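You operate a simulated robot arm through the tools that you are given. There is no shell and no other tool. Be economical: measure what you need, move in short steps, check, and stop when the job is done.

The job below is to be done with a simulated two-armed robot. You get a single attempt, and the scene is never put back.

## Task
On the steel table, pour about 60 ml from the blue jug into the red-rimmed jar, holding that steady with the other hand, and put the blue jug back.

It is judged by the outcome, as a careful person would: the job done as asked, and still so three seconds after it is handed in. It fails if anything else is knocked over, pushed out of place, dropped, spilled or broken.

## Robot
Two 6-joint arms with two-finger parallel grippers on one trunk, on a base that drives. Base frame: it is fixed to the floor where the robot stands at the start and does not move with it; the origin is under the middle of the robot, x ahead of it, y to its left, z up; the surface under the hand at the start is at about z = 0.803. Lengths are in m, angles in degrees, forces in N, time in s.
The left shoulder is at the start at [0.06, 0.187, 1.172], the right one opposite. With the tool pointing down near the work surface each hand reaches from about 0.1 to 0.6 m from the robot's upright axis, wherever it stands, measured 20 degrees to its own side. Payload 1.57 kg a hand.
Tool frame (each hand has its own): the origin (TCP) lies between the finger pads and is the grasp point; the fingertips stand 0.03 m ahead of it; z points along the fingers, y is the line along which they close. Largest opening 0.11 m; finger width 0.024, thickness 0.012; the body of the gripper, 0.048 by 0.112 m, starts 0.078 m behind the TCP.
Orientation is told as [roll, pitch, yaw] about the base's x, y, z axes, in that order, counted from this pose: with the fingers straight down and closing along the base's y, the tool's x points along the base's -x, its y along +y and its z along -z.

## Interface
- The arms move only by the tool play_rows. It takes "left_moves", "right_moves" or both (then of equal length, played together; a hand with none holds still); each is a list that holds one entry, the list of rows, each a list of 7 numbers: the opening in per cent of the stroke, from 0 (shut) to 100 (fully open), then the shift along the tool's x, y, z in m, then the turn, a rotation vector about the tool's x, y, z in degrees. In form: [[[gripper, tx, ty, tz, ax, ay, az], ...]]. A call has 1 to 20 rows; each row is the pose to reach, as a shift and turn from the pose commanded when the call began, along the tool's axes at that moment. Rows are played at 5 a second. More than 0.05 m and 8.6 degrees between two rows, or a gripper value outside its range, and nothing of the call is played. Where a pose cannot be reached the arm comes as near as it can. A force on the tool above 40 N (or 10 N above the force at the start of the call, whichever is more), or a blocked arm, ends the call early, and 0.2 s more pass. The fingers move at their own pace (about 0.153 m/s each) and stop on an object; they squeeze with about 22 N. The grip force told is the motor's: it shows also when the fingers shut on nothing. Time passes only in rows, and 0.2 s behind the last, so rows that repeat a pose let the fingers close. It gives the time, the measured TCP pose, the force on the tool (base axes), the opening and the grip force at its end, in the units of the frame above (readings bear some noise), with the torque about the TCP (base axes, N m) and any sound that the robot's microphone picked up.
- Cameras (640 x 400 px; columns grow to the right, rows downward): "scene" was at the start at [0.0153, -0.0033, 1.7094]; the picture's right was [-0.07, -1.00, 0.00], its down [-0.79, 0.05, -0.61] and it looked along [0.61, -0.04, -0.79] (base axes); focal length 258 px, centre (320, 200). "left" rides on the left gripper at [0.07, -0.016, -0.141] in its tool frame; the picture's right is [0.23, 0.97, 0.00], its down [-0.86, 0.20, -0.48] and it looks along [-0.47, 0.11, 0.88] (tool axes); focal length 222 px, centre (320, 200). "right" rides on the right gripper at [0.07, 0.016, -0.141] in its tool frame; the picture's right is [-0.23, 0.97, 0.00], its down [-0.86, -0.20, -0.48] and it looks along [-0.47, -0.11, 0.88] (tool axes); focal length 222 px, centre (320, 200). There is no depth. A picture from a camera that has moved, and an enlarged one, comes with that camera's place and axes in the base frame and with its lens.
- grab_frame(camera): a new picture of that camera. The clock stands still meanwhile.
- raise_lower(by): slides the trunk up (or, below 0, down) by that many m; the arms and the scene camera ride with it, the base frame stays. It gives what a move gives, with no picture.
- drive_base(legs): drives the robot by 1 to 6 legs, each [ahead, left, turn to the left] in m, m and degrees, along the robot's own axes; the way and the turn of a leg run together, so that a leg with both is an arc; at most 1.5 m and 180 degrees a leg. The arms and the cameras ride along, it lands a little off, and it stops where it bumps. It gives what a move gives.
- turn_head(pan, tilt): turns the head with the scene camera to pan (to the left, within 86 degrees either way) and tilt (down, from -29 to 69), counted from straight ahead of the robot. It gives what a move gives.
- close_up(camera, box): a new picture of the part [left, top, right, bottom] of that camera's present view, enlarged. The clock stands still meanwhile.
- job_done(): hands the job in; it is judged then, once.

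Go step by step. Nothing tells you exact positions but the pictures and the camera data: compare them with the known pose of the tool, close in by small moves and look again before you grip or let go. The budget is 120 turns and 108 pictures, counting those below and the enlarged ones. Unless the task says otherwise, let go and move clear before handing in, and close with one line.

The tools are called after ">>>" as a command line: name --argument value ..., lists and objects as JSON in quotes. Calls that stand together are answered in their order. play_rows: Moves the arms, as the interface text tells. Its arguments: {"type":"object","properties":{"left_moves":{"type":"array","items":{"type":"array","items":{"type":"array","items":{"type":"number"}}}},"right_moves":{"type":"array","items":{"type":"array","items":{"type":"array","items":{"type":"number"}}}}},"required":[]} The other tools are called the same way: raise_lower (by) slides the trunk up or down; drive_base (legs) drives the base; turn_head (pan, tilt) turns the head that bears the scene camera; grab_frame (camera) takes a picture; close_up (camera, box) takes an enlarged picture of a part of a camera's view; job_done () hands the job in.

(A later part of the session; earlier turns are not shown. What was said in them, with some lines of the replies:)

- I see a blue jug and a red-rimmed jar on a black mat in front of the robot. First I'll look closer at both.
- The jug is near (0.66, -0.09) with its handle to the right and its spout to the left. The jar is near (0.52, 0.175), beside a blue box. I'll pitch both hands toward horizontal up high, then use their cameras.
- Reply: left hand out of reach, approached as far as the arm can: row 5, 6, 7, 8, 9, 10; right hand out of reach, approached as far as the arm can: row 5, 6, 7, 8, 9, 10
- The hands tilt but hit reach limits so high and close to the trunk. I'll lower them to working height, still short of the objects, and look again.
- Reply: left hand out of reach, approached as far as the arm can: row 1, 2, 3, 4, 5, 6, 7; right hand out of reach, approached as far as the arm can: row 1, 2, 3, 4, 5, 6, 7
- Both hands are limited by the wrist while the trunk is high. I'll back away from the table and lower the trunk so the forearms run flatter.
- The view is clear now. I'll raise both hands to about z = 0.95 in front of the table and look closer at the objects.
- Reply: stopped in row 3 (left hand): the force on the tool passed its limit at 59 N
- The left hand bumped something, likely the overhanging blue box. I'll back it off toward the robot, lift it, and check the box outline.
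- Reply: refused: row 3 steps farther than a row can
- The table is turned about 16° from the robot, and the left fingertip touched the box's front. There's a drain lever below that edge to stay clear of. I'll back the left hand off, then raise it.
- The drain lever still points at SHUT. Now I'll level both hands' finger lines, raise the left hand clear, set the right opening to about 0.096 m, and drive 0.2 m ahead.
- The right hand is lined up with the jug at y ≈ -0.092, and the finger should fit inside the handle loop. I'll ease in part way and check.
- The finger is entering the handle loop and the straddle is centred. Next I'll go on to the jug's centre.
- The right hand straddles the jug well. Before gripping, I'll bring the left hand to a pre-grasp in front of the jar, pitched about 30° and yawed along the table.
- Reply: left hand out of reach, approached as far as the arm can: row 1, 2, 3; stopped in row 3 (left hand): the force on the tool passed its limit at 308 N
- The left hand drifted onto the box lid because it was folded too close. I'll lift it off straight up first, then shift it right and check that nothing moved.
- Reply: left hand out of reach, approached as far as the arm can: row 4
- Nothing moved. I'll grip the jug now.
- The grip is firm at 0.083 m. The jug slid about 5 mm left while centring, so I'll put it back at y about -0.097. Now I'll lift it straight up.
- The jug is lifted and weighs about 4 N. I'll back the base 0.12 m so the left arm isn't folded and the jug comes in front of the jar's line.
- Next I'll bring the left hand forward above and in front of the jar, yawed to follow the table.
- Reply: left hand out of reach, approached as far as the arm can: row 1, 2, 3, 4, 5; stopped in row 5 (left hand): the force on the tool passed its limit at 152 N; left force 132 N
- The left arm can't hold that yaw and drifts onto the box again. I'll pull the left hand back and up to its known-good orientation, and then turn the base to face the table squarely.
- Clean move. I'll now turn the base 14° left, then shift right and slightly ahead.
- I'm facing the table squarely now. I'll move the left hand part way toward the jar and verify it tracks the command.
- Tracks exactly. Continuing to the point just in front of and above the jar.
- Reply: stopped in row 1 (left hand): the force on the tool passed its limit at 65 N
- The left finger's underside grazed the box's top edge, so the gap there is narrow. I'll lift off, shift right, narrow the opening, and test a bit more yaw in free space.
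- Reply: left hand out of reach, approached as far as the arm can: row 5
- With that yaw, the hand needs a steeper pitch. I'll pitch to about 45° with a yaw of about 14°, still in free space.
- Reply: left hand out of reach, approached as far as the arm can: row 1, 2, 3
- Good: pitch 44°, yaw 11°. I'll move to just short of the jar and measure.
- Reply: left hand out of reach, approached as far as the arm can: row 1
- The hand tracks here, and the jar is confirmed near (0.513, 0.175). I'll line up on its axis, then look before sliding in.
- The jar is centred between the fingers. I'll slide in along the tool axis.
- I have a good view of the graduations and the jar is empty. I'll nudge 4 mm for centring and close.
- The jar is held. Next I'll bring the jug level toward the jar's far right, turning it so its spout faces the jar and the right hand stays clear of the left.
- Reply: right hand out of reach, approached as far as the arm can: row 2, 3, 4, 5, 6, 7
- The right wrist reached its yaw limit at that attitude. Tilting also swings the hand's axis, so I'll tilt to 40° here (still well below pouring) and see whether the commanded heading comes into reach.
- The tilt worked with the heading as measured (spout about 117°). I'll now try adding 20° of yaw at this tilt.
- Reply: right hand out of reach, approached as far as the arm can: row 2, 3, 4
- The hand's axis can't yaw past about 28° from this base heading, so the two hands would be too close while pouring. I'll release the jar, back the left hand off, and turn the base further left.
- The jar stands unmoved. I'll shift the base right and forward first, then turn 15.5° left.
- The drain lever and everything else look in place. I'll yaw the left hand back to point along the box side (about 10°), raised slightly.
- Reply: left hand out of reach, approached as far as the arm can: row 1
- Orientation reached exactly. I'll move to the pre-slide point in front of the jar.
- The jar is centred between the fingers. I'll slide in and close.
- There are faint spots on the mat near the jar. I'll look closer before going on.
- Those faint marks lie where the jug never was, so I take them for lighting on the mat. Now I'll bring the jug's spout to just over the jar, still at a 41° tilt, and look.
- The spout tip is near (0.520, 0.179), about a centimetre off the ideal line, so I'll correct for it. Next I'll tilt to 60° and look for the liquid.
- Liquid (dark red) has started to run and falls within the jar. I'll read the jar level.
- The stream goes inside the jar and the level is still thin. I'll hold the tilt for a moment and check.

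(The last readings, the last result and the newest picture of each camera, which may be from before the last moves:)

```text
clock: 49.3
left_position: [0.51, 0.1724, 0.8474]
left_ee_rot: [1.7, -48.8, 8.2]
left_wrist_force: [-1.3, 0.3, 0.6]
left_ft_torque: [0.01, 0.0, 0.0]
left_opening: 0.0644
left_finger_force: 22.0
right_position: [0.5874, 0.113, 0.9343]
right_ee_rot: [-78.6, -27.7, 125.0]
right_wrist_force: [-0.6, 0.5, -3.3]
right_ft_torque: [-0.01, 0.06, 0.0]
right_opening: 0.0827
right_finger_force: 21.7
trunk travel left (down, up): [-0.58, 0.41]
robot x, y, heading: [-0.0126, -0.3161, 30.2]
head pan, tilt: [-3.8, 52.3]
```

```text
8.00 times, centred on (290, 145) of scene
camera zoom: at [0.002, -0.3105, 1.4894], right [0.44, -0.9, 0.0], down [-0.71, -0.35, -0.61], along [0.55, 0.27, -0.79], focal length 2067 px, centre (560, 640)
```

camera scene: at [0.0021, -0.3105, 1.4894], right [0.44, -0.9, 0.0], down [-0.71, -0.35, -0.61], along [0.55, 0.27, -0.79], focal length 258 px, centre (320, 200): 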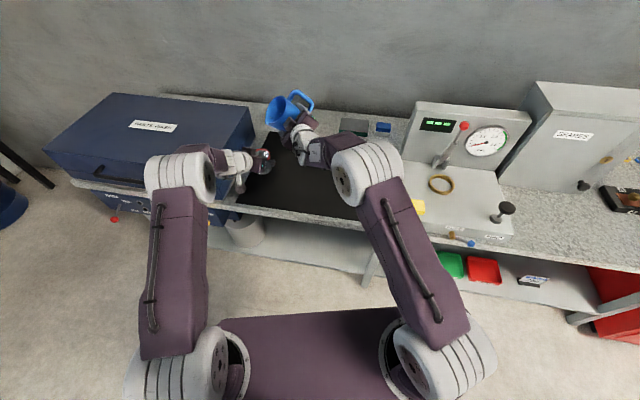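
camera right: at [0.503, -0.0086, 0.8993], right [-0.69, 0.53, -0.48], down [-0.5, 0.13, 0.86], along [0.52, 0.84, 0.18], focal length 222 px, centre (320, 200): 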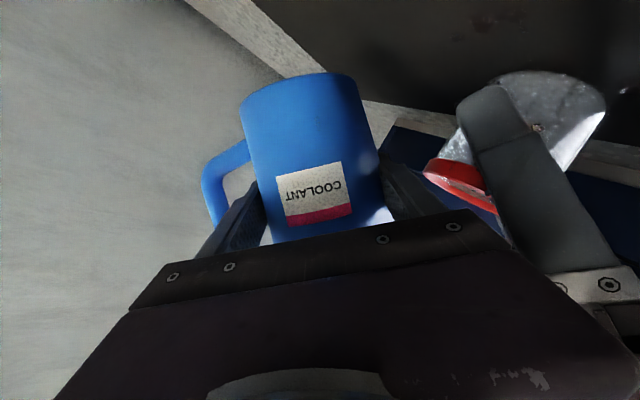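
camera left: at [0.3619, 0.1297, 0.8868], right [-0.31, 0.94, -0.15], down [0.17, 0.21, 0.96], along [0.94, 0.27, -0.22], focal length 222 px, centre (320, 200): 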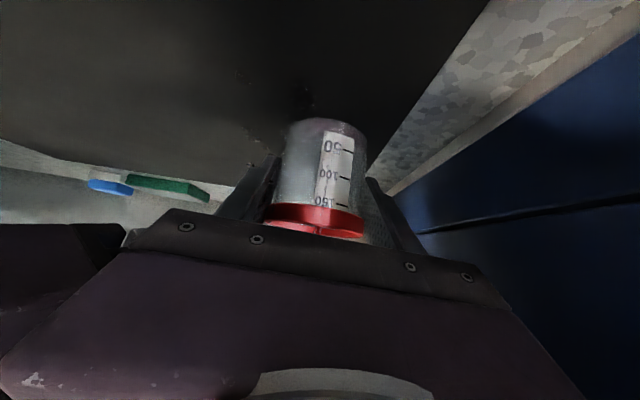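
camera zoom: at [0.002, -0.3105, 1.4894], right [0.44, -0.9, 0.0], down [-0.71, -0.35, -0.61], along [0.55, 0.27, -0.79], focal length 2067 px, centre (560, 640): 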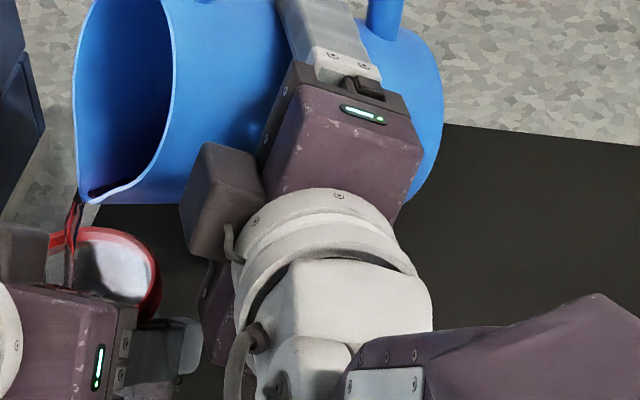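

Flow is thinning and the level is rising below the 50 mark. I'll hold a little more.

>>> play_rows --right_moves '[[[40, 0, 0, 0, 0, 0, 0], [40, 0, 0, 0, 0, 0, 0], [40, 0, 0, 0, 0, 0, 0]]]'

>>> close_up --camera "left" --box '[260, 100, 380, 220]'

>>> close_up --camera "scene" --box '[265, 120, 315, 170]'

```text
clock: 50.1
left_position: [0.5095, 0.1717, 0.8479]
left_ee_rot: [1.8, -48.8, 8.3]
left_wrist_force: [0.5, -0.1, 0.1]
left_ft_torque: [-0.03, 0.0, -0.03]
left_opening: 0.0642
left_finger_force: 22.0
right_position: [0.5874, 0.1128, 0.9336]
right_ee_rot: [-78.6, -27.7, 125.0]
right_wrist_force: [0.8, 0.5, -3.8]
right_ft_torque: [0.01, 0.03, 0.0]
right_opening: 0.0829
right_finger_force: 21.8
trunk travel left (down, up): [-0.58, 0.41]
robot x, y, heading: [-0.0145, -0.3171, 29.9]
head pan, tilt: [-3.8, 52.3]
```

```text
3.33 times, centred on (320, 160) of left
camera zoom: at [0.3619, 0.1297, 0.8868], right [-0.31, 0.94, -0.15], down [0.17, 0.21, 0.96], along [0.94, 0.27, -0.22], focal length 740 px, centre (320, 333)
```

zoom: 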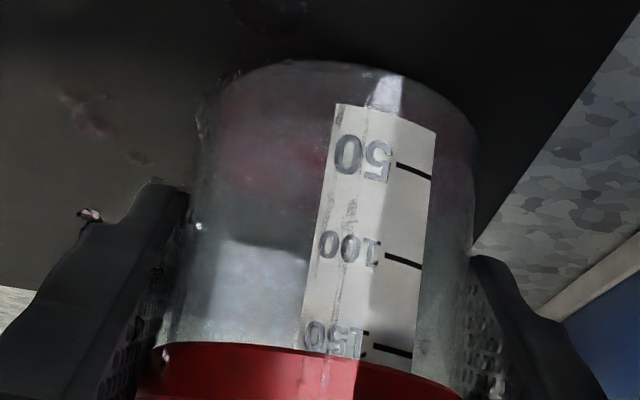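

```text
8.00 times, centred on (290, 145) of scene
camera zoom: at [0.002, -0.3105, 1.4894], right [0.44, -0.9, 0.0], down [-0.71, -0.35, -0.61], along [0.55, 0.27, -0.79], focal length 2067 px, centre (560, 640)
```

zoom: 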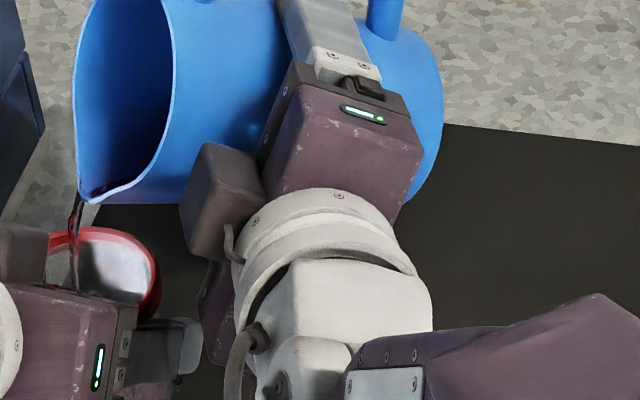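

The level is hard to read from here because I'm looking down through the glass. I'll check the right camera's view of the jar.

>>> grab_frame --camera "right"

>>> close_up --camera "scene" --box '[262, 140, 302, 170]'

```text
36 pictures are left
camera right: at [0.5079, -0.0233, 0.9131], right [-0.53, 0.42, -0.74], down [-0.71, 0.26, 0.66], along [0.47, 0.87, 0.16], focal length 222 px, centre (320, 200)
```

right: 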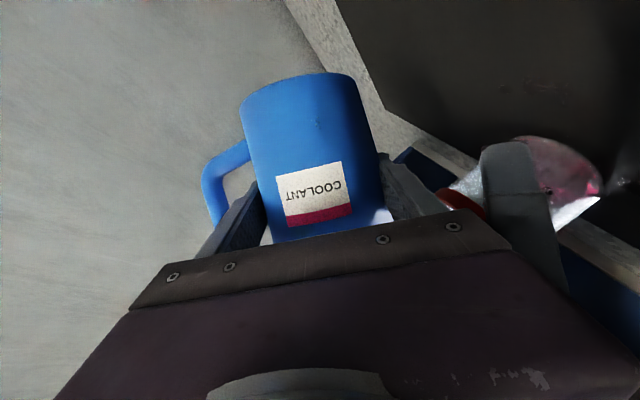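

```text
13.33 times, centred on (282, 155) of scene
camera zoom: at [0.002, -0.3105, 1.4894], right [0.44, -0.9, 0.0], down [-0.71, -0.35, -0.61], along [0.55, 0.27, -0.79], focal length 3446 px, centre (827, 800)
```

zoom: 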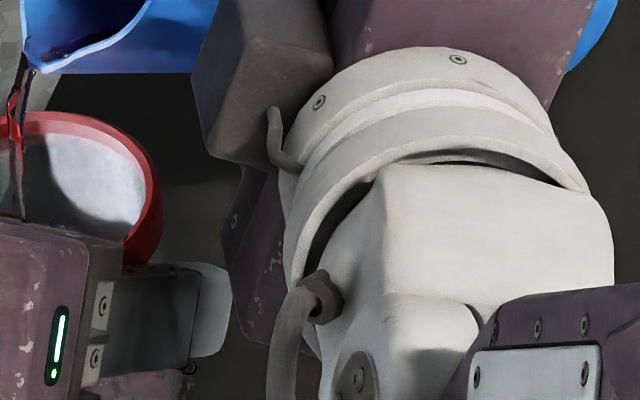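

The right camera sees red liquid in the jar past the left finger. I'll enlarge it.

>>> close_up --camera "right" --box '[440, 100, 640, 260]'

```text
2.50 times, centred on (540, 180) of right
camera zoom: at [0.5079, -0.0233, 0.9131], right [-0.53, 0.42, -0.74], down [-0.71, 0.26, 0.66], along [0.47, 0.87, 0.16], focal length 555 px, centre (-230, 250)
```

zoom: 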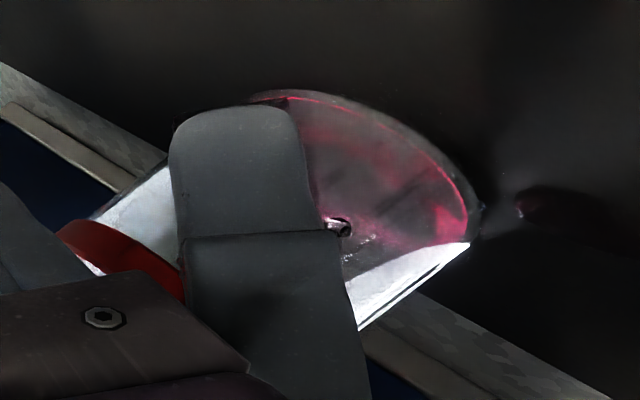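

I estimate roughly 20 ml so far, and a small bead on the mat near the jar. At this tilt each degree is worth about 15 ml, so I'll add 2° with the tip fixed and hold.

>>> play_rows --right_moves '[[[40, -0.0007, -0.0013, -0.0003, 0.3, 0, -0.95], [40, -0.0014, -0.0026, -0.0005, 0.63, 0, -1.9], [40, -0.0014, -0.0026, -0.0005, 0.63, 0, -1.9], [40, -0.0014, -0.0026, -0.0005, 0.63, 0, -1.9]]]'

>>> close_up --camera "right" --box '[440, 100, 640, 260]'

>>> close_up --camera "left" --box '[260, 100, 380, 220]'

```text
clock: 51.1
left_position: [0.5095, 0.1725, 0.8497]
left_ee_rot: [1.8, -48.9, 8.2]
left_wrist_force: [-0.1, -0.4, 0.6]
left_ft_torque: [-0.01, 0.01, -0.01]
left_opening: 0.0644
left_finger_force: 21.9
right_position: [0.5865, 0.1128, 0.9375]
right_ee_rot: [-79.3, -25.9, 125.5]
right_wrist_force: [-1.6, -0.1, -3.0]
right_ft_torque: [0.03, 0.05, -0.02]
right_opening: 0.0831
right_finger_force: 22.0
trunk travel left (down, up): [-0.58, 0.41]
robot x, y, heading: [-0.0132, -0.3174, 30.1]
head pan, tilt: [-3.8, 52.3]
```

```text
2.50 times, centred on (540, 180) of right
camera zoom: at [0.5085, -0.0235, 0.9165], right [-0.51, 0.4, -0.76], down [-0.73, 0.27, 0.63], along [0.46, 0.87, 0.15], focal length 555 px, centre (-230, 250)
```

zoom: 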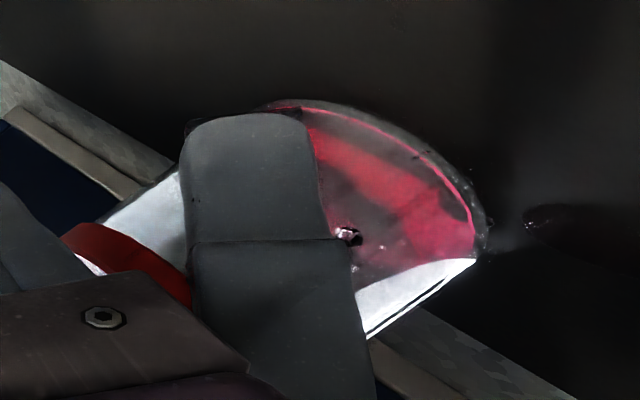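

```text
3.33 times, centred on (320, 160) of left
camera zoom: at [0.3619, 0.1297, 0.8868], right [-0.31, 0.94, -0.15], down [0.17, 0.21, 0.96], along [0.94, 0.27, -0.22], focal length 740 px, centre (320, 333)
```

zoom: 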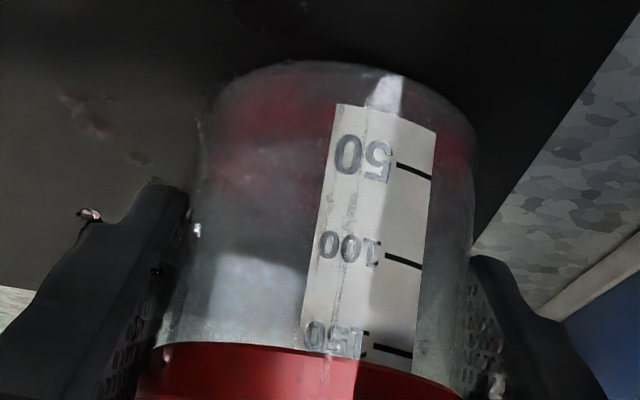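

Level reading is consistent at about 33 ml (front edge of the liquid just below the 50 tick). I'll add 1.5° and hold about a second.

>>> play_rows --right_moves '[[[40, -0.001, -0.002, -0.0004, 0.47, 0, -1.4], [40, -0.001, -0.002, -0.0004, 0.47, 0, -1.4], [40, -0.001, -0.002, -0.0004, 0.47, 0, -1.4], [40, -0.001, -0.002, -0.0004, 0.47, 0, -1.4]]]'

>>> close_up --camera "left" --box '[260, 100, 380, 220]'

```text
clock: 52.1
left_position: [0.5098, 0.1724, 0.8474]
left_ee_rot: [1.9, -48.8, 8.3]
left_wrist_force: [0.3, 0.0, 0.5]
left_ft_torque: [-0.02, 0.01, 0.0]
left_opening: 0.0644
left_finger_force: 22.1
right_position: [0.5868, 0.1131, 0.9404]
right_ee_rot: [-80.0, -24.6, 125.6]
right_wrist_force: [0.6, -0.1, -3.1]
right_ft_torque: [-0.01, 0.02, 0.01]
right_opening: 0.0828
right_finger_force: 21.8
trunk travel left (down, up): [-0.58, 0.41]
robot x, y, heading: [-0.0162, -0.3185, 30.1]
head pan, tilt: [-3.8, 52.3]
```

```text
3.33 times, centred on (320, 160) of left
camera zoom: at [0.3619, 0.1297, 0.8868], right [-0.31, 0.94, -0.15], down [0.17, 0.21, 0.96], along [0.94, 0.27, -0.22], focal length 740 px, centre (320, 333)
```

zoom: 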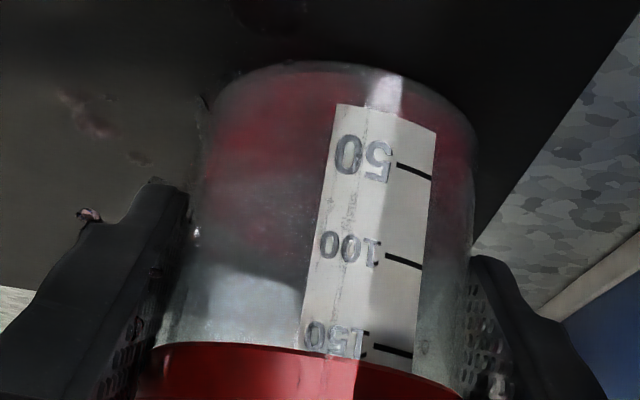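

Now about 45 ml. I'll hold a bit longer at this tilt.

>>> play_rows --right_moves '[[[40, 0, 0, 0, 0, 0, 0], [40, 0, 0, 0, 0, 0, 0]]]'

>>> close_up --camera "left" --box '[260, 100, 380, 220]'

>>> close_up --camera "scene" --box '[262, 135, 302, 165]'

```text
clock: 52.7
left_position: [0.5103, 0.1719, 0.8469]
left_ee_rot: [1.8, -48.9, 8.2]
left_wrist_force: [0.6, -0.3, -0.6]
left_ft_torque: [-0.02, 0.01, 0.01]
left_opening: 0.0646
left_finger_force: 22.1
right_position: [0.5875, 0.1129, 0.9392]
right_ee_rot: [-79.9, -24.5, 125.6]
right_wrist_force: [-0.1, -0.6, -2.9]
right_ft_torque: [0.0, 0.05, 0.01]
right_opening: 0.083
right_finger_force: 22.6
trunk travel left (down, up): [-0.58, 0.41]
robot x, y, heading: [-0.015, -0.3162, 30.4]
head pan, tilt: [-3.8, 52.3]
```

```text
3.33 times, centred on (320, 160) of left
camera zoom: at [0.3619, 0.1298, 0.8868], right [-0.31, 0.94, -0.15], down [0.17, 0.21, 0.96], along [0.94, 0.27, -0.22], focal length 740 px, centre (320, 333)
```

zoom: 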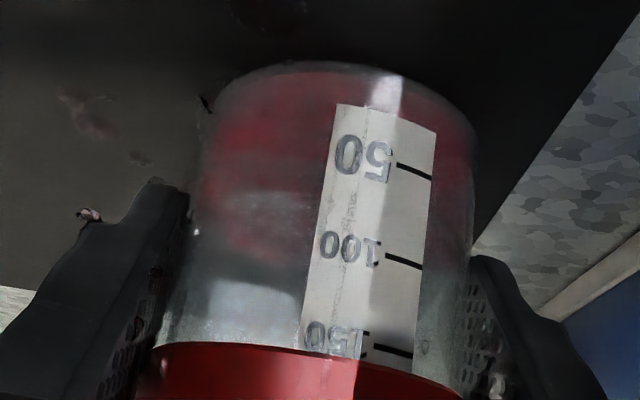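

```text
13.33 times, centred on (282, 150) of scene
camera zoom: at [0.002, -0.3105, 1.4894], right [0.44, -0.9, 0.0], down [-0.71, -0.35, -0.61], along [0.55, 0.27, -0.79], focal length 3446 px, centre (827, 867)
```

zoom: 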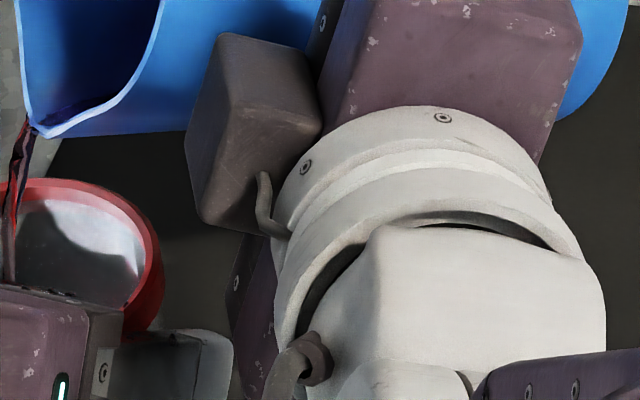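

About 53 ml with a little more on the way, so I'll tip the jug back now, keeping the spout over the jar.

>>> play_rows --right_moves '[[[40, -0.002, -0.004, -0.0008, -2.5, 0, 7.6], [40, -0.004, -0.009, -0.0016, -5, 0, 15.2], [40, -0.008, -0.018, -0.003, -7.5, 0, 22.7], [40, -0.0124, -0.0269, -0.0048, -9.8, 0, 29.5], [40, -0.0124, -0.0269, -0.0048, -9.8, 0, 29.5], [40, -0.0124, -0.0269, -0.0048, -9.8, 0, 29.5]]]'

>>> close_up --camera "left" --box '[260, 100, 380, 220]'

>>> close_up --camera "scene" --box '[240, 90, 320, 190]'

```text
clock: 54.1
left_position: [0.5098, 0.1715, 0.8488]
left_ee_rot: [1.7, -48.8, 8.2]
left_wrist_force: [-0.2, 0.3, -0.7]
left_ft_torque: [0.01, -0.01, 0.0]
left_opening: 0.0646
left_finger_force: 21.7
right_position: [0.5872, 0.1128, 0.9697]
right_ee_rot: [-62.2, -52.5, 113.4]
right_wrist_force: [0.5, -0.1, -3.2]
right_ft_torque: [0.04, 0.06, 0.0]
right_opening: 0.0831
right_finger_force: 21.7
trunk travel left (down, up): [-0.58, 0.41]
robot x, y, heading: [-0.0154, -0.3144, 30.1]
head pan, tilt: [-3.8, 52.3]
```

```text
3.33 times, centred on (320, 160) of left
camera zoom: at [0.3619, 0.1297, 0.8869], right [-0.31, 0.94, -0.15], down [0.17, 0.21, 0.96], along [0.94, 0.27, -0.22], focal length 740 px, centre (320, 333)
```

zoom: 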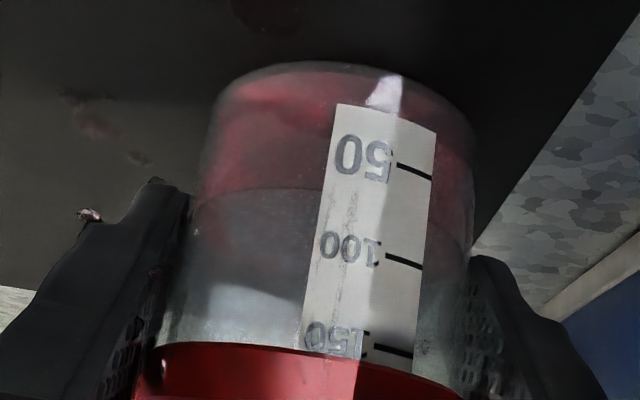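

```text
4.00 times, centred on (280, 140) of scene
camera zoom: at [0.0019, -0.3106, 1.4894], right [0.44, -0.9, 0.0], down [-0.71, -0.35, -0.61], along [0.55, 0.27, -0.79], focal length 1034 px, centre (480, 440)
```

zoom: 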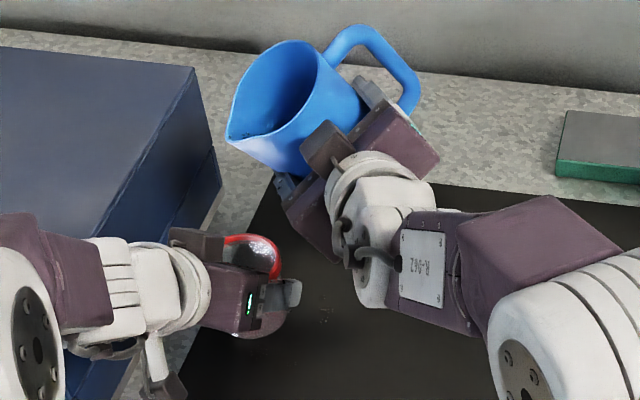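

The level line now sits just above the 50 tick, at about 60 ml. I'll bring the jug upright, still over the jar side, while easing its yaw back.

>>> play_rows --right_moves '[[[40, -0.006, 0.001, -0.0057, 0.6, 0.8, 7.1], [40, -0.012, 0.002, -0.0114, 1.1, 1.7, 14.2], [40, -0.018, 0.003, -0.017, 1.7, 2.5, 21.3], [40, -0.025, 0.004, -0.023, 2.2, 3.4, 28.4], [40, -0.031, 0.005, -0.0285, 2.8, 4.2, 35.5], [40, -0.031, 0.005, -0.0285, 2.8, 4.2, 35.5]]]'

>>> close_up --camera "scene" --box '[240, 80, 340, 190]'

```text
clock: 55.5
left_position: [0.5107, 0.1724, 0.8489]
left_ee_rot: [1.7, -48.8, 8.2]
left_wrist_force: [0.2, -0.2, -0.2]
left_ft_torque: [0.01, -0.01, 0.0]
left_opening: 0.0646
left_finger_force: 22.4
right_position: [0.5571, 0.1142, 1.0001]
right_ee_rot: [0.6, -70.3, 41.6]
right_wrist_force: [-0.3, -0.1, -2.8]
right_ft_torque: [0.05, 0.01, 0.02]
right_opening: 0.0829
right_finger_force: 22.1
trunk travel left (down, up): [-0.58, 0.41]
robot x, y, heading: [-0.0144, -0.3168, 30.1]
head pan, tilt: [-3.8, 52.3]
```

```text
3.64 times, centred on (290, 135) of scene
camera zoom: at [0.0022, -0.3104, 1.4894], right [0.44, -0.9, 0.0], down [-0.71, -0.35, -0.61], along [0.55, 0.27, -0.79], focal length 940 px, centre (429, 436)
```

zoom: 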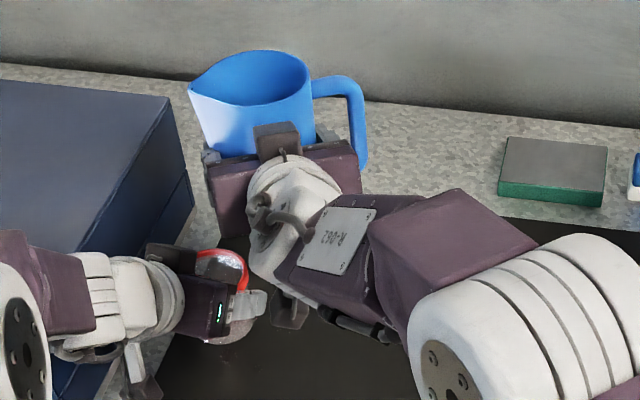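

The jug is upright. I'll release the jar and retreat the left hand backward and up.

>>> play_rows --left_moves '[[[70, 0, 0, 0, 0, 0, 0], [92, 0, 0, 0, 0, 0, 0], [92, 0, 0, -0.003, 0, 0, 0], [92, 0, 0, -0.03, 0, 0, 0], [92, 0, 0, -0.06, 0, 0, 0], [92, 0, 0, -0.1, 0, 0, 0], [92, -0.015, -0.001, -0.145, 0, 0, 0], [92, -0.03, -0.002, -0.19, 0, 0, 0], [92, -0.045, -0.003, -0.235, 0, 0, 0], [92, -0.0523, -0.003, -0.249, 0, 0, 0], [92, -0.0523, -0.003, -0.249, 0, 0, 0]]]'

>>> grab_frame --camera "left"

```text
clock: 57.9
left_position: [0.3591, 0.1404, 1.0518]
left_ee_rot: [1.7, -48.7, 8.3]
left_wrist_force: [0.2, 0.3, 0.1]
left_ft_torque: [0.01, -0.02, 0.04]
left_opening: 0.101
left_finger_force: 0.1
right_position: [0.5563, 0.1144, 1.0001]
right_ee_rot: [0.3, -70.5, 42.0]
right_wrist_force: [0.4, -0.9, -4.0]
right_ft_torque: [0.05, 0.02, 0.0]
right_opening: 0.0828
right_finger_force: 21.5
trunk travel left (down, up): [-0.58, 0.41]
robot x, y, heading: [-0.0154, -0.3166, 30.1]
head pan, tilt: [-3.8, 52.3]
```

```text
25 pictures are left
camera left: at [0.211, 0.0975, 1.0904], right [-0.31, 0.94, -0.15], down [0.17, 0.21, 0.96], along [0.94, 0.27, -0.22], focal length 222 px, centre (320, 200)
```

left: 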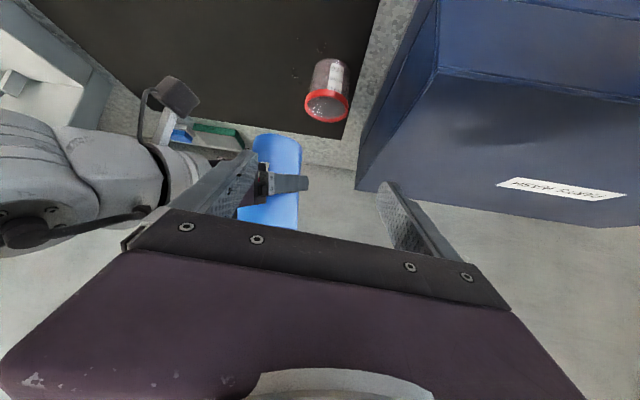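

The jar stands with the liquid in it. Now I'll drive back along a gentle arc to the heading where I picked the jug up.

>>> drive_base --legs '[[0.021, 0.1625, -15], [-0.022, 0.162, -15]]'

>>> grab_frame --camera "scene"

```text
clock: 60.4
left_position: [0.452, 0.2064, 1.0525]
left_ee_rot: [1.8, -48.8, -21.9]
left_wrist_force: [-0.1, 0.3, -0.5]
left_ft_torque: [-0.04, 0.0, -0.04]
left_opening: 0.1014
left_finger_force: 0.0
right_position: [0.6093, 0.0861, 0.9992]
right_ee_rot: [0.2, -70.4, 12.0]
right_wrist_force: [-0.2, 0.6, -2.7]
right_ft_torque: [0.0, 0.01, 0.03]
right_opening: 0.0829
right_finger_force: 22.0
trunk travel left (down, up): [-0.58, 0.41]
robot x, y, heading: [-0.0978, -0.0009, -0.2]
head pan, tilt: [-3.8, 52.3]
```

```text
24 pictures are left
camera scene: at [-0.0845, -0.0038, 1.4894], right [-0.07, -1.0, 0.0], down [-0.79, 0.05, -0.61], along [0.61, -0.04, -0.79], focal length 258 px, centre (320, 200)
```

scene: 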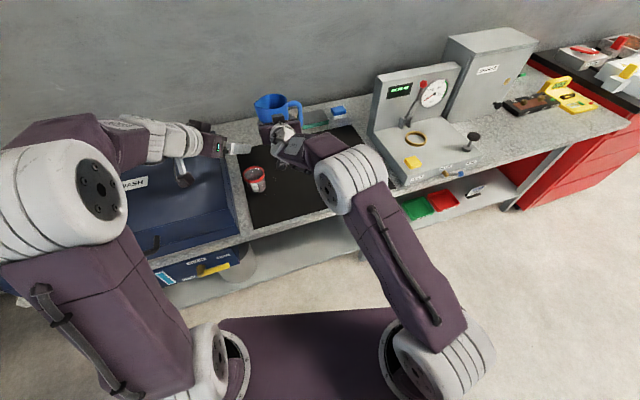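

Back at the pick-up station. I'll bring the jug over its original spot, with the original attitude.

>>> play_rows --right_moves '[[[40, 0.0013, -0.037, 0.002, 2.2, -0.3, 0.6], [40, 0.0026, -0.075, 0.0036, 4.4, -0.6, 1.2], [40, 0.0038, -0.113, 0.0054, 6.5, -0.8, 1.7], [40, 0.005, -0.151, 0.0072, 8.7, -1.1, 2.3], [40, 0.0064, -0.1885, 0.009, 10.9, -1.4, 2.9], [40, 0.0064, -0.1885, 0.009, 10.9, -1.4, 2.9]]]'

>>> close_up --camera "scene" --box '[290, 70, 402, 160]'

```text
clock: 61.8
left_position: [0.4507, 0.207, 1.0519]
left_ee_rot: [1.8, -48.8, -21.8]
left_wrist_force: [-0.4, 0.2, 0.3]
left_ft_torque: [-0.02, 0.04, -0.03]
left_opening: 0.1012
left_finger_force: 0.0
right_position: [0.6556, -0.0964, 0.9899]
right_ee_rot: [-2.3, -71.7, 3.2]
right_wrist_force: [1.0, -0.4, -2.5]
right_ft_torque: [0.0, 0.02, -0.01]
right_opening: 0.0828
right_finger_force: 21.8
trunk travel left (down, up): [-0.58, 0.41]
robot x, y, heading: [-0.104, 0.0006, 0.0]
head pan, tilt: [-3.8, 52.3]
```

```text
4.44 times, centred on (346, 115) of scene
camera zoom: at [-0.0846, -0.0038, 1.4894], right [-0.07, -1.0, 0.0], down [-0.79, 0.05, -0.61], along [0.61, -0.04, -0.79], focal length 1148 px, centre (204, 578)
```

zoom: 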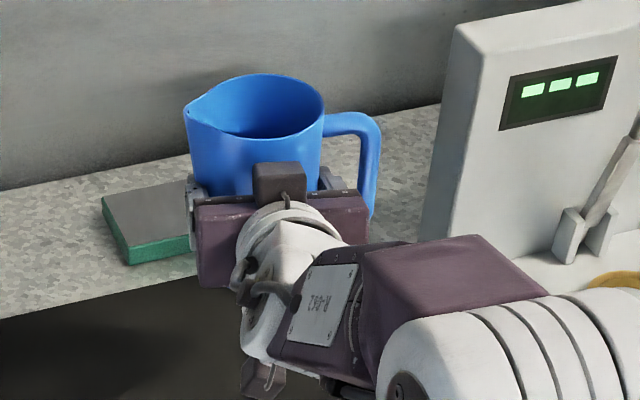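

The attitude matches the pick-up. Lowering straight down, slow at the end.

>>> play_rows --right_moves '[[[40, 0.03, 0.0004, 0.01, 0, 0, 0], [40, 0.06, 0.0008, 0.02, 0, 0, 0], [40, 0.085, 0.0011, 0.028, 0, 0, 0], [40, 0.1, 0.0013, 0.033, 0, 0, 0], [40, 0.107, 0.0014, 0.0355, 0, 0, 0], [40, 0.11, 0.0014, 0.0364, 0, 0, 0], [40, 0.11, 0.0014, 0.0364, 0, 0, 0]]]'

>>> close_up --camera "scene" --box '[290, 100, 386, 160]'

>>> grab_frame --camera "right"

```text
clock: 63.4
left_position: [0.4511, 0.2063, 1.0514]
left_ee_rot: [1.8, -48.9, -21.7]
left_wrist_force: [0.5, 0.5, 0.9]
left_ft_torque: [-0.02, 0.02, 0.0]
left_opening: 0.1012
left_finger_force: 0.0
right_position: [0.6556, -0.0978, 0.8729]
right_ee_rot: [-2.2, -71.8, 3.0]
right_wrist_force: [0.2, -0.4, -2.9]
right_ft_torque: [0.02, 0.02, 0.01]
right_opening: 0.0829
right_finger_force: 22.0
trunk travel left (down, up): [-0.58, 0.41]
robot x, y, heading: [-0.1004, 0.0019, 0.1]
head pan, tilt: [-3.8, 52.3]
```

```text
6.67 times, centred on (338, 130) of scene
camera zoom: at [-0.0844, -0.0044, 1.4894], right [-0.07, -1.0, 0.0], down [-0.79, 0.05, -0.61], along [0.61, -0.04, -0.79], focal length 1723 px, centre (200, 667)
```

zoom: 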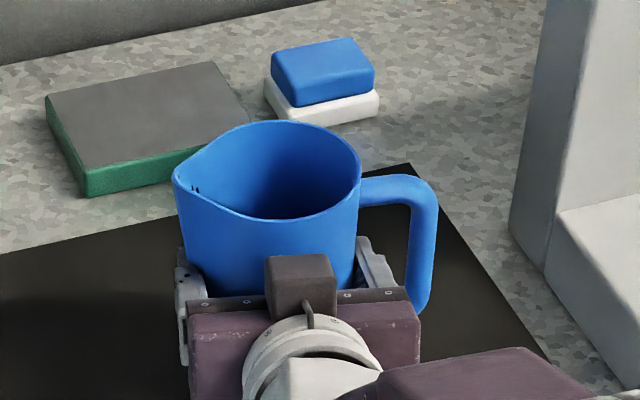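

```text
21 pictures are left
camera right: at [0.4978, -0.0844, 0.8516], right [0.05, 0.98, 0.2], down [-0.18, -0.19, 0.96], along [0.98, -0.09, 0.17], focal length 222 px, centre (320, 200)
```

right: 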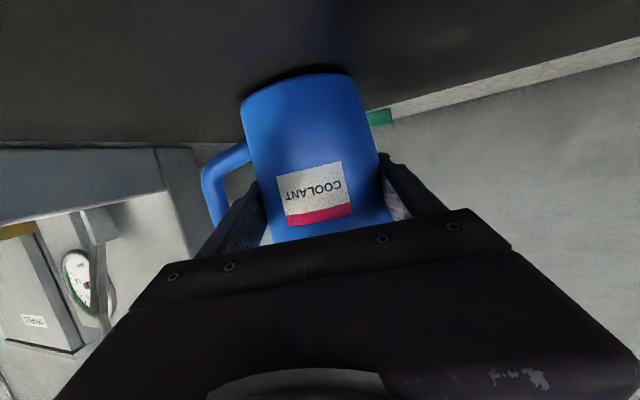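

The jug still hangs a couple of millimetres up. I'll ease down in 1 mm steps until the force shows contact.

>>> play_rows --right_moves '[[[40, 0.001, 0, 0.0003, 0, 0, 0], [40, 0.0019, 0, 0.0006, 0, 0, 0], [40, 0.0028, 0, 0.0009, 0, 0, 0], [40, 0.0028, 0, 0.0009, 0, 0, 0]]]'

```text
clock: 64.4
left_position: [0.4515, 0.208, 1.0516]
left_ee_rot: [1.8, -48.8, -21.8]
left_wrist_force: [0.1, -0.3, 0.1]
left_ft_torque: [-0.02, 0.01, -0.03]
left_opening: 0.1014
left_finger_force: 0.1
right_position: [0.6557, -0.097, 0.8716]
right_ee_rot: [-2.2, -71.9, 3.1]
right_wrist_force: [0.5, 0.5, -0.7]
right_ft_torque: [0.1, -0.05, -0.02]
right_opening: 0.0828
right_finger_force: 22.0
trunk travel left (down, up): [-0.58, 0.41]
robot x, y, heading: [-0.1009, 0.0022, -0.0]
head pan, tilt: [-3.8, 52.3]
```

Contact: the table now carries the jug. I'll go half a millimetre more and open to the width I came in with.

>>> play_rows --right_moves '[[[40, 0.0006, 0, 0.0002, 0, 0, 0], [78, 0.0006, 0, 0.0002, 0, 0, 0], [87, 0.0006, 0, 0.0002, 0, 0, 0], [87, 0.0006, 0, 0.0002, 0, 0, 0]]]'

>>> close_up --camera "scene" --box '[290, 100, 386, 160]'

>>> grab_frame --camera "right"

```text
clock: 65.4
left_position: [0.4496, 0.207, 1.0513]
left_ee_rot: [1.8, -48.9, -21.9]
left_wrist_force: [0.5, -0.6, -0.3]
left_ft_torque: [-0.01, 0.01, -0.02]
left_opening: 0.1013
left_finger_force: 0.0
right_position: [0.6547, -0.0984, 0.8702]
right_ee_rot: [-2.3, -71.8, 3.1]
right_wrist_force: [0.1, 0.4, 0.3]
right_ft_torque: [0.01, 0.01, -0.02]
right_opening: 0.0957
right_finger_force: 0.0
trunk travel left (down, up): [-0.58, 0.41]
robot x, y, heading: [-0.0986, -0.0014, 0.1]
head pan, tilt: [-3.8, 52.3]
```

```text
6.67 times, centred on (338, 130) of scene
camera zoom: at [-0.085, -0.0043, 1.4894], right [-0.07, -1.0, 0.0], down [-0.79, 0.05, -0.61], along [0.61, -0.04, -0.79], focal length 1723 px, centre (200, 667)
```

zoom: 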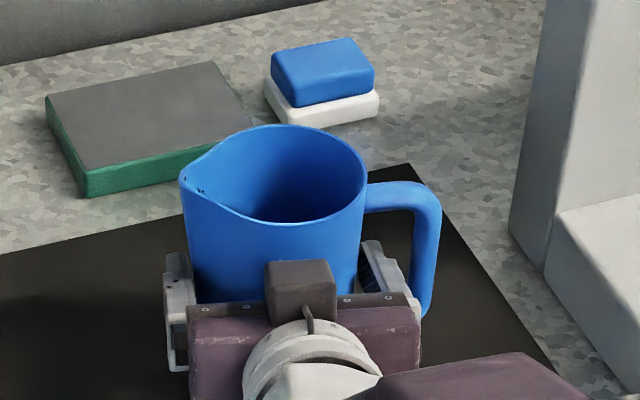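

```text
19 pictures are left
camera right: at [0.4974, -0.0845, 0.8488], right [0.05, 0.98, 0.2], down [-0.19, -0.19, 0.96], along [0.98, -0.09, 0.17], focal length 222 px, centre (320, 200)
```

right: 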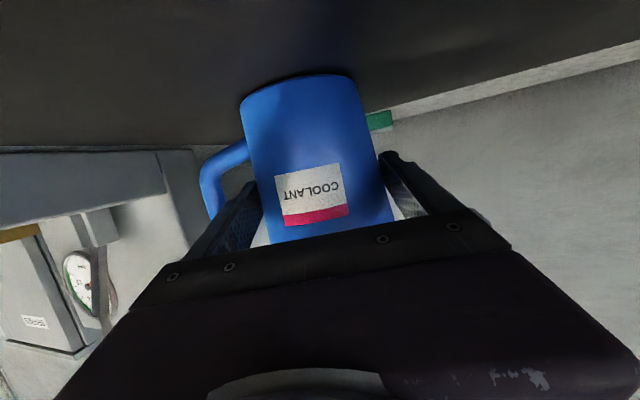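

The fingers are clear on both sides and the jug stands upright on its spot. I'll withdraw the right hand straight back.

>>> play_rows --right_moves '[[[87, 0.005, 0.0004, -0.02, 0, 0, 0], [87, 0.01, 0.0008, -0.042, 0, 0, 0], [87, 0.0175, 0.0013, -0.075, 0, 0, 0], [87, 0.0266, 0.002, -0.112, 0, 0, 0], [87, 0.0266, 0.002, -0.112, 0, 0, 0]]]'

>>> drive_base --legs '[[-0.2, 0, 0]]'

>>> grab_frame --camera "scene"

>>> close_up --camera "scene" --box '[230, 80, 400, 190]'

```text
clock: 66.6
left_position: [0.4517, 0.2059, 1.0513]
left_ee_rot: [1.9, -48.8, -21.8]
left_wrist_force: [0.2, -0.7, 1.1]
left_ft_torque: [-0.01, 0.01, -0.02]
left_opening: 0.1013
left_finger_force: 0.0
right_position: [0.5498, -0.0971, 0.8851]
right_ee_rot: [-5.6, -71.6, 6.4]
right_wrist_force: [-0.2, 0.2, -0.3]
right_ft_torque: [-0.01, 0.01, -0.01]
right_opening: 0.0957
right_finger_force: 0.1
right hand out of reach, approached as far as the arm can: row 4, 5
trunk travel left (down, up): [-0.58, 0.41]
robot x, y, heading: [-0.0982, -0.0033, -0.1]
head pan, tilt: [-3.8, 52.3]
```

```text
clock: 68.2
left_position: [0.2491, 0.2055, 1.0518]
left_ee_rot: [1.7, -48.9, -21.9]
left_wrist_force: [0.2, -0.5, -0.4]
left_ft_torque: [-0.01, 0.0, -0.01]
left_opening: 0.1012
left_finger_force: 0.1
right_position: [0.3476, -0.0983, 0.886]
right_ee_rot: [-5.7, -71.5, 6.5]
right_wrist_force: [0.2, -0.1, -0.6]
right_ft_torque: [0.0, -0.01, 0.03]
right_opening: 0.0957
right_finger_force: 0.1
trunk travel left (down, up): [-0.58, 0.41]
robot x, y, heading: [-0.3046, 0.0006, -0.1]
head pan, tilt: [-3.8, 52.3]
```

```text
18 pictures are left
camera scene: at [-0.2866, -0.0045, 1.4894], right [-0.07, -1.0, 0.0], down [-0.79, 0.05, -0.61], along [0.61, -0.04, -0.79], focal length 258 px, centre (320, 200)
```

scene: 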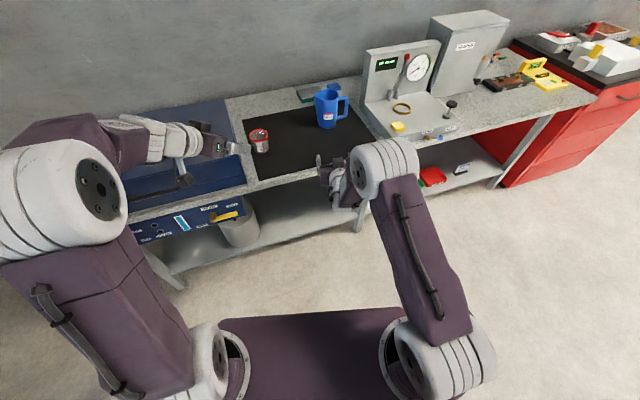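

```text
3.64 times, centred on (315, 135) of scene
camera zoom: at [-0.2866, -0.0045, 1.4894], right [-0.07, -1.0, 0.0], down [-0.79, 0.05, -0.61], along [0.61, -0.04, -0.79], focal length 940 px, centre (338, 436)
```

zoom: 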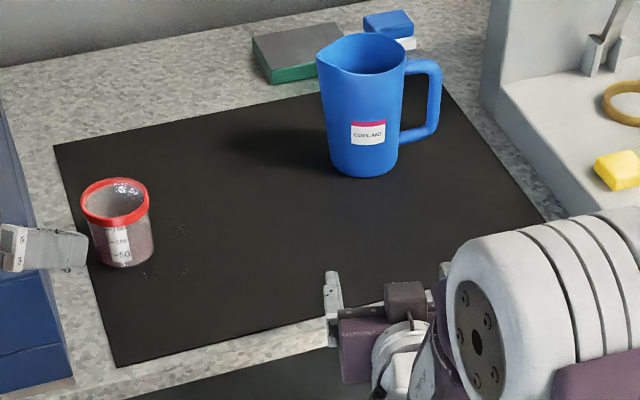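

Both vessels stand in place and the hands are clear. One last close look at the jar's level and the mat around it.

>>> close_up --camera "scene" --box '[240, 120, 300, 162]'

```text
9.52 times, centred on (270, 141) of scene
camera zoom: at [-0.2866, -0.0045, 1.4894], right [-0.07, -1.0, 0.0], down [-0.79, 0.05, -0.61], along [0.61, -0.04, -0.79], focal length 2461 px, centre (796, 762)
```

zoom: 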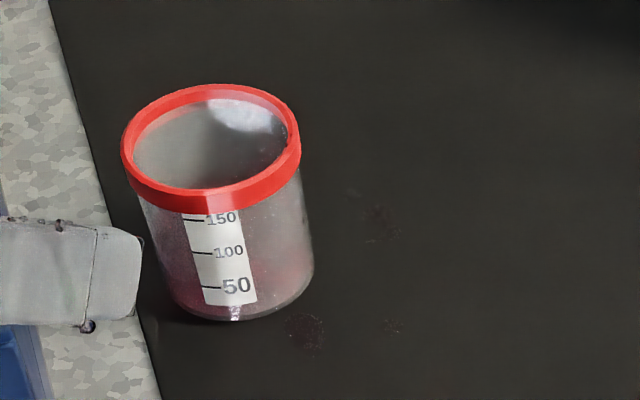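

About 60 ml, read by eye from the jar's graduations, is in the red-rimmed jar, and the blue jug is back on its spot. A few small coolant drops landed on the mat by the jar and on the left fingertip, and I couldn't wipe them up. The left hand also knocked the blue box three or four times while finding its approach; it shows no visible shift. Both hands are clear, so I'm handing in.

>>> job_done

```text
The job is handed in.
```

I poured about 60 ml from the blue jug into the red-rimmed jar while the left hand held it, then put the jug back within a few millimetres of its original spot. It wasn't spotless: a few small drops of coolant are on the mat by the jar and on the left fingertip, and the left hand bumped the blue box several times without visibly moving it.
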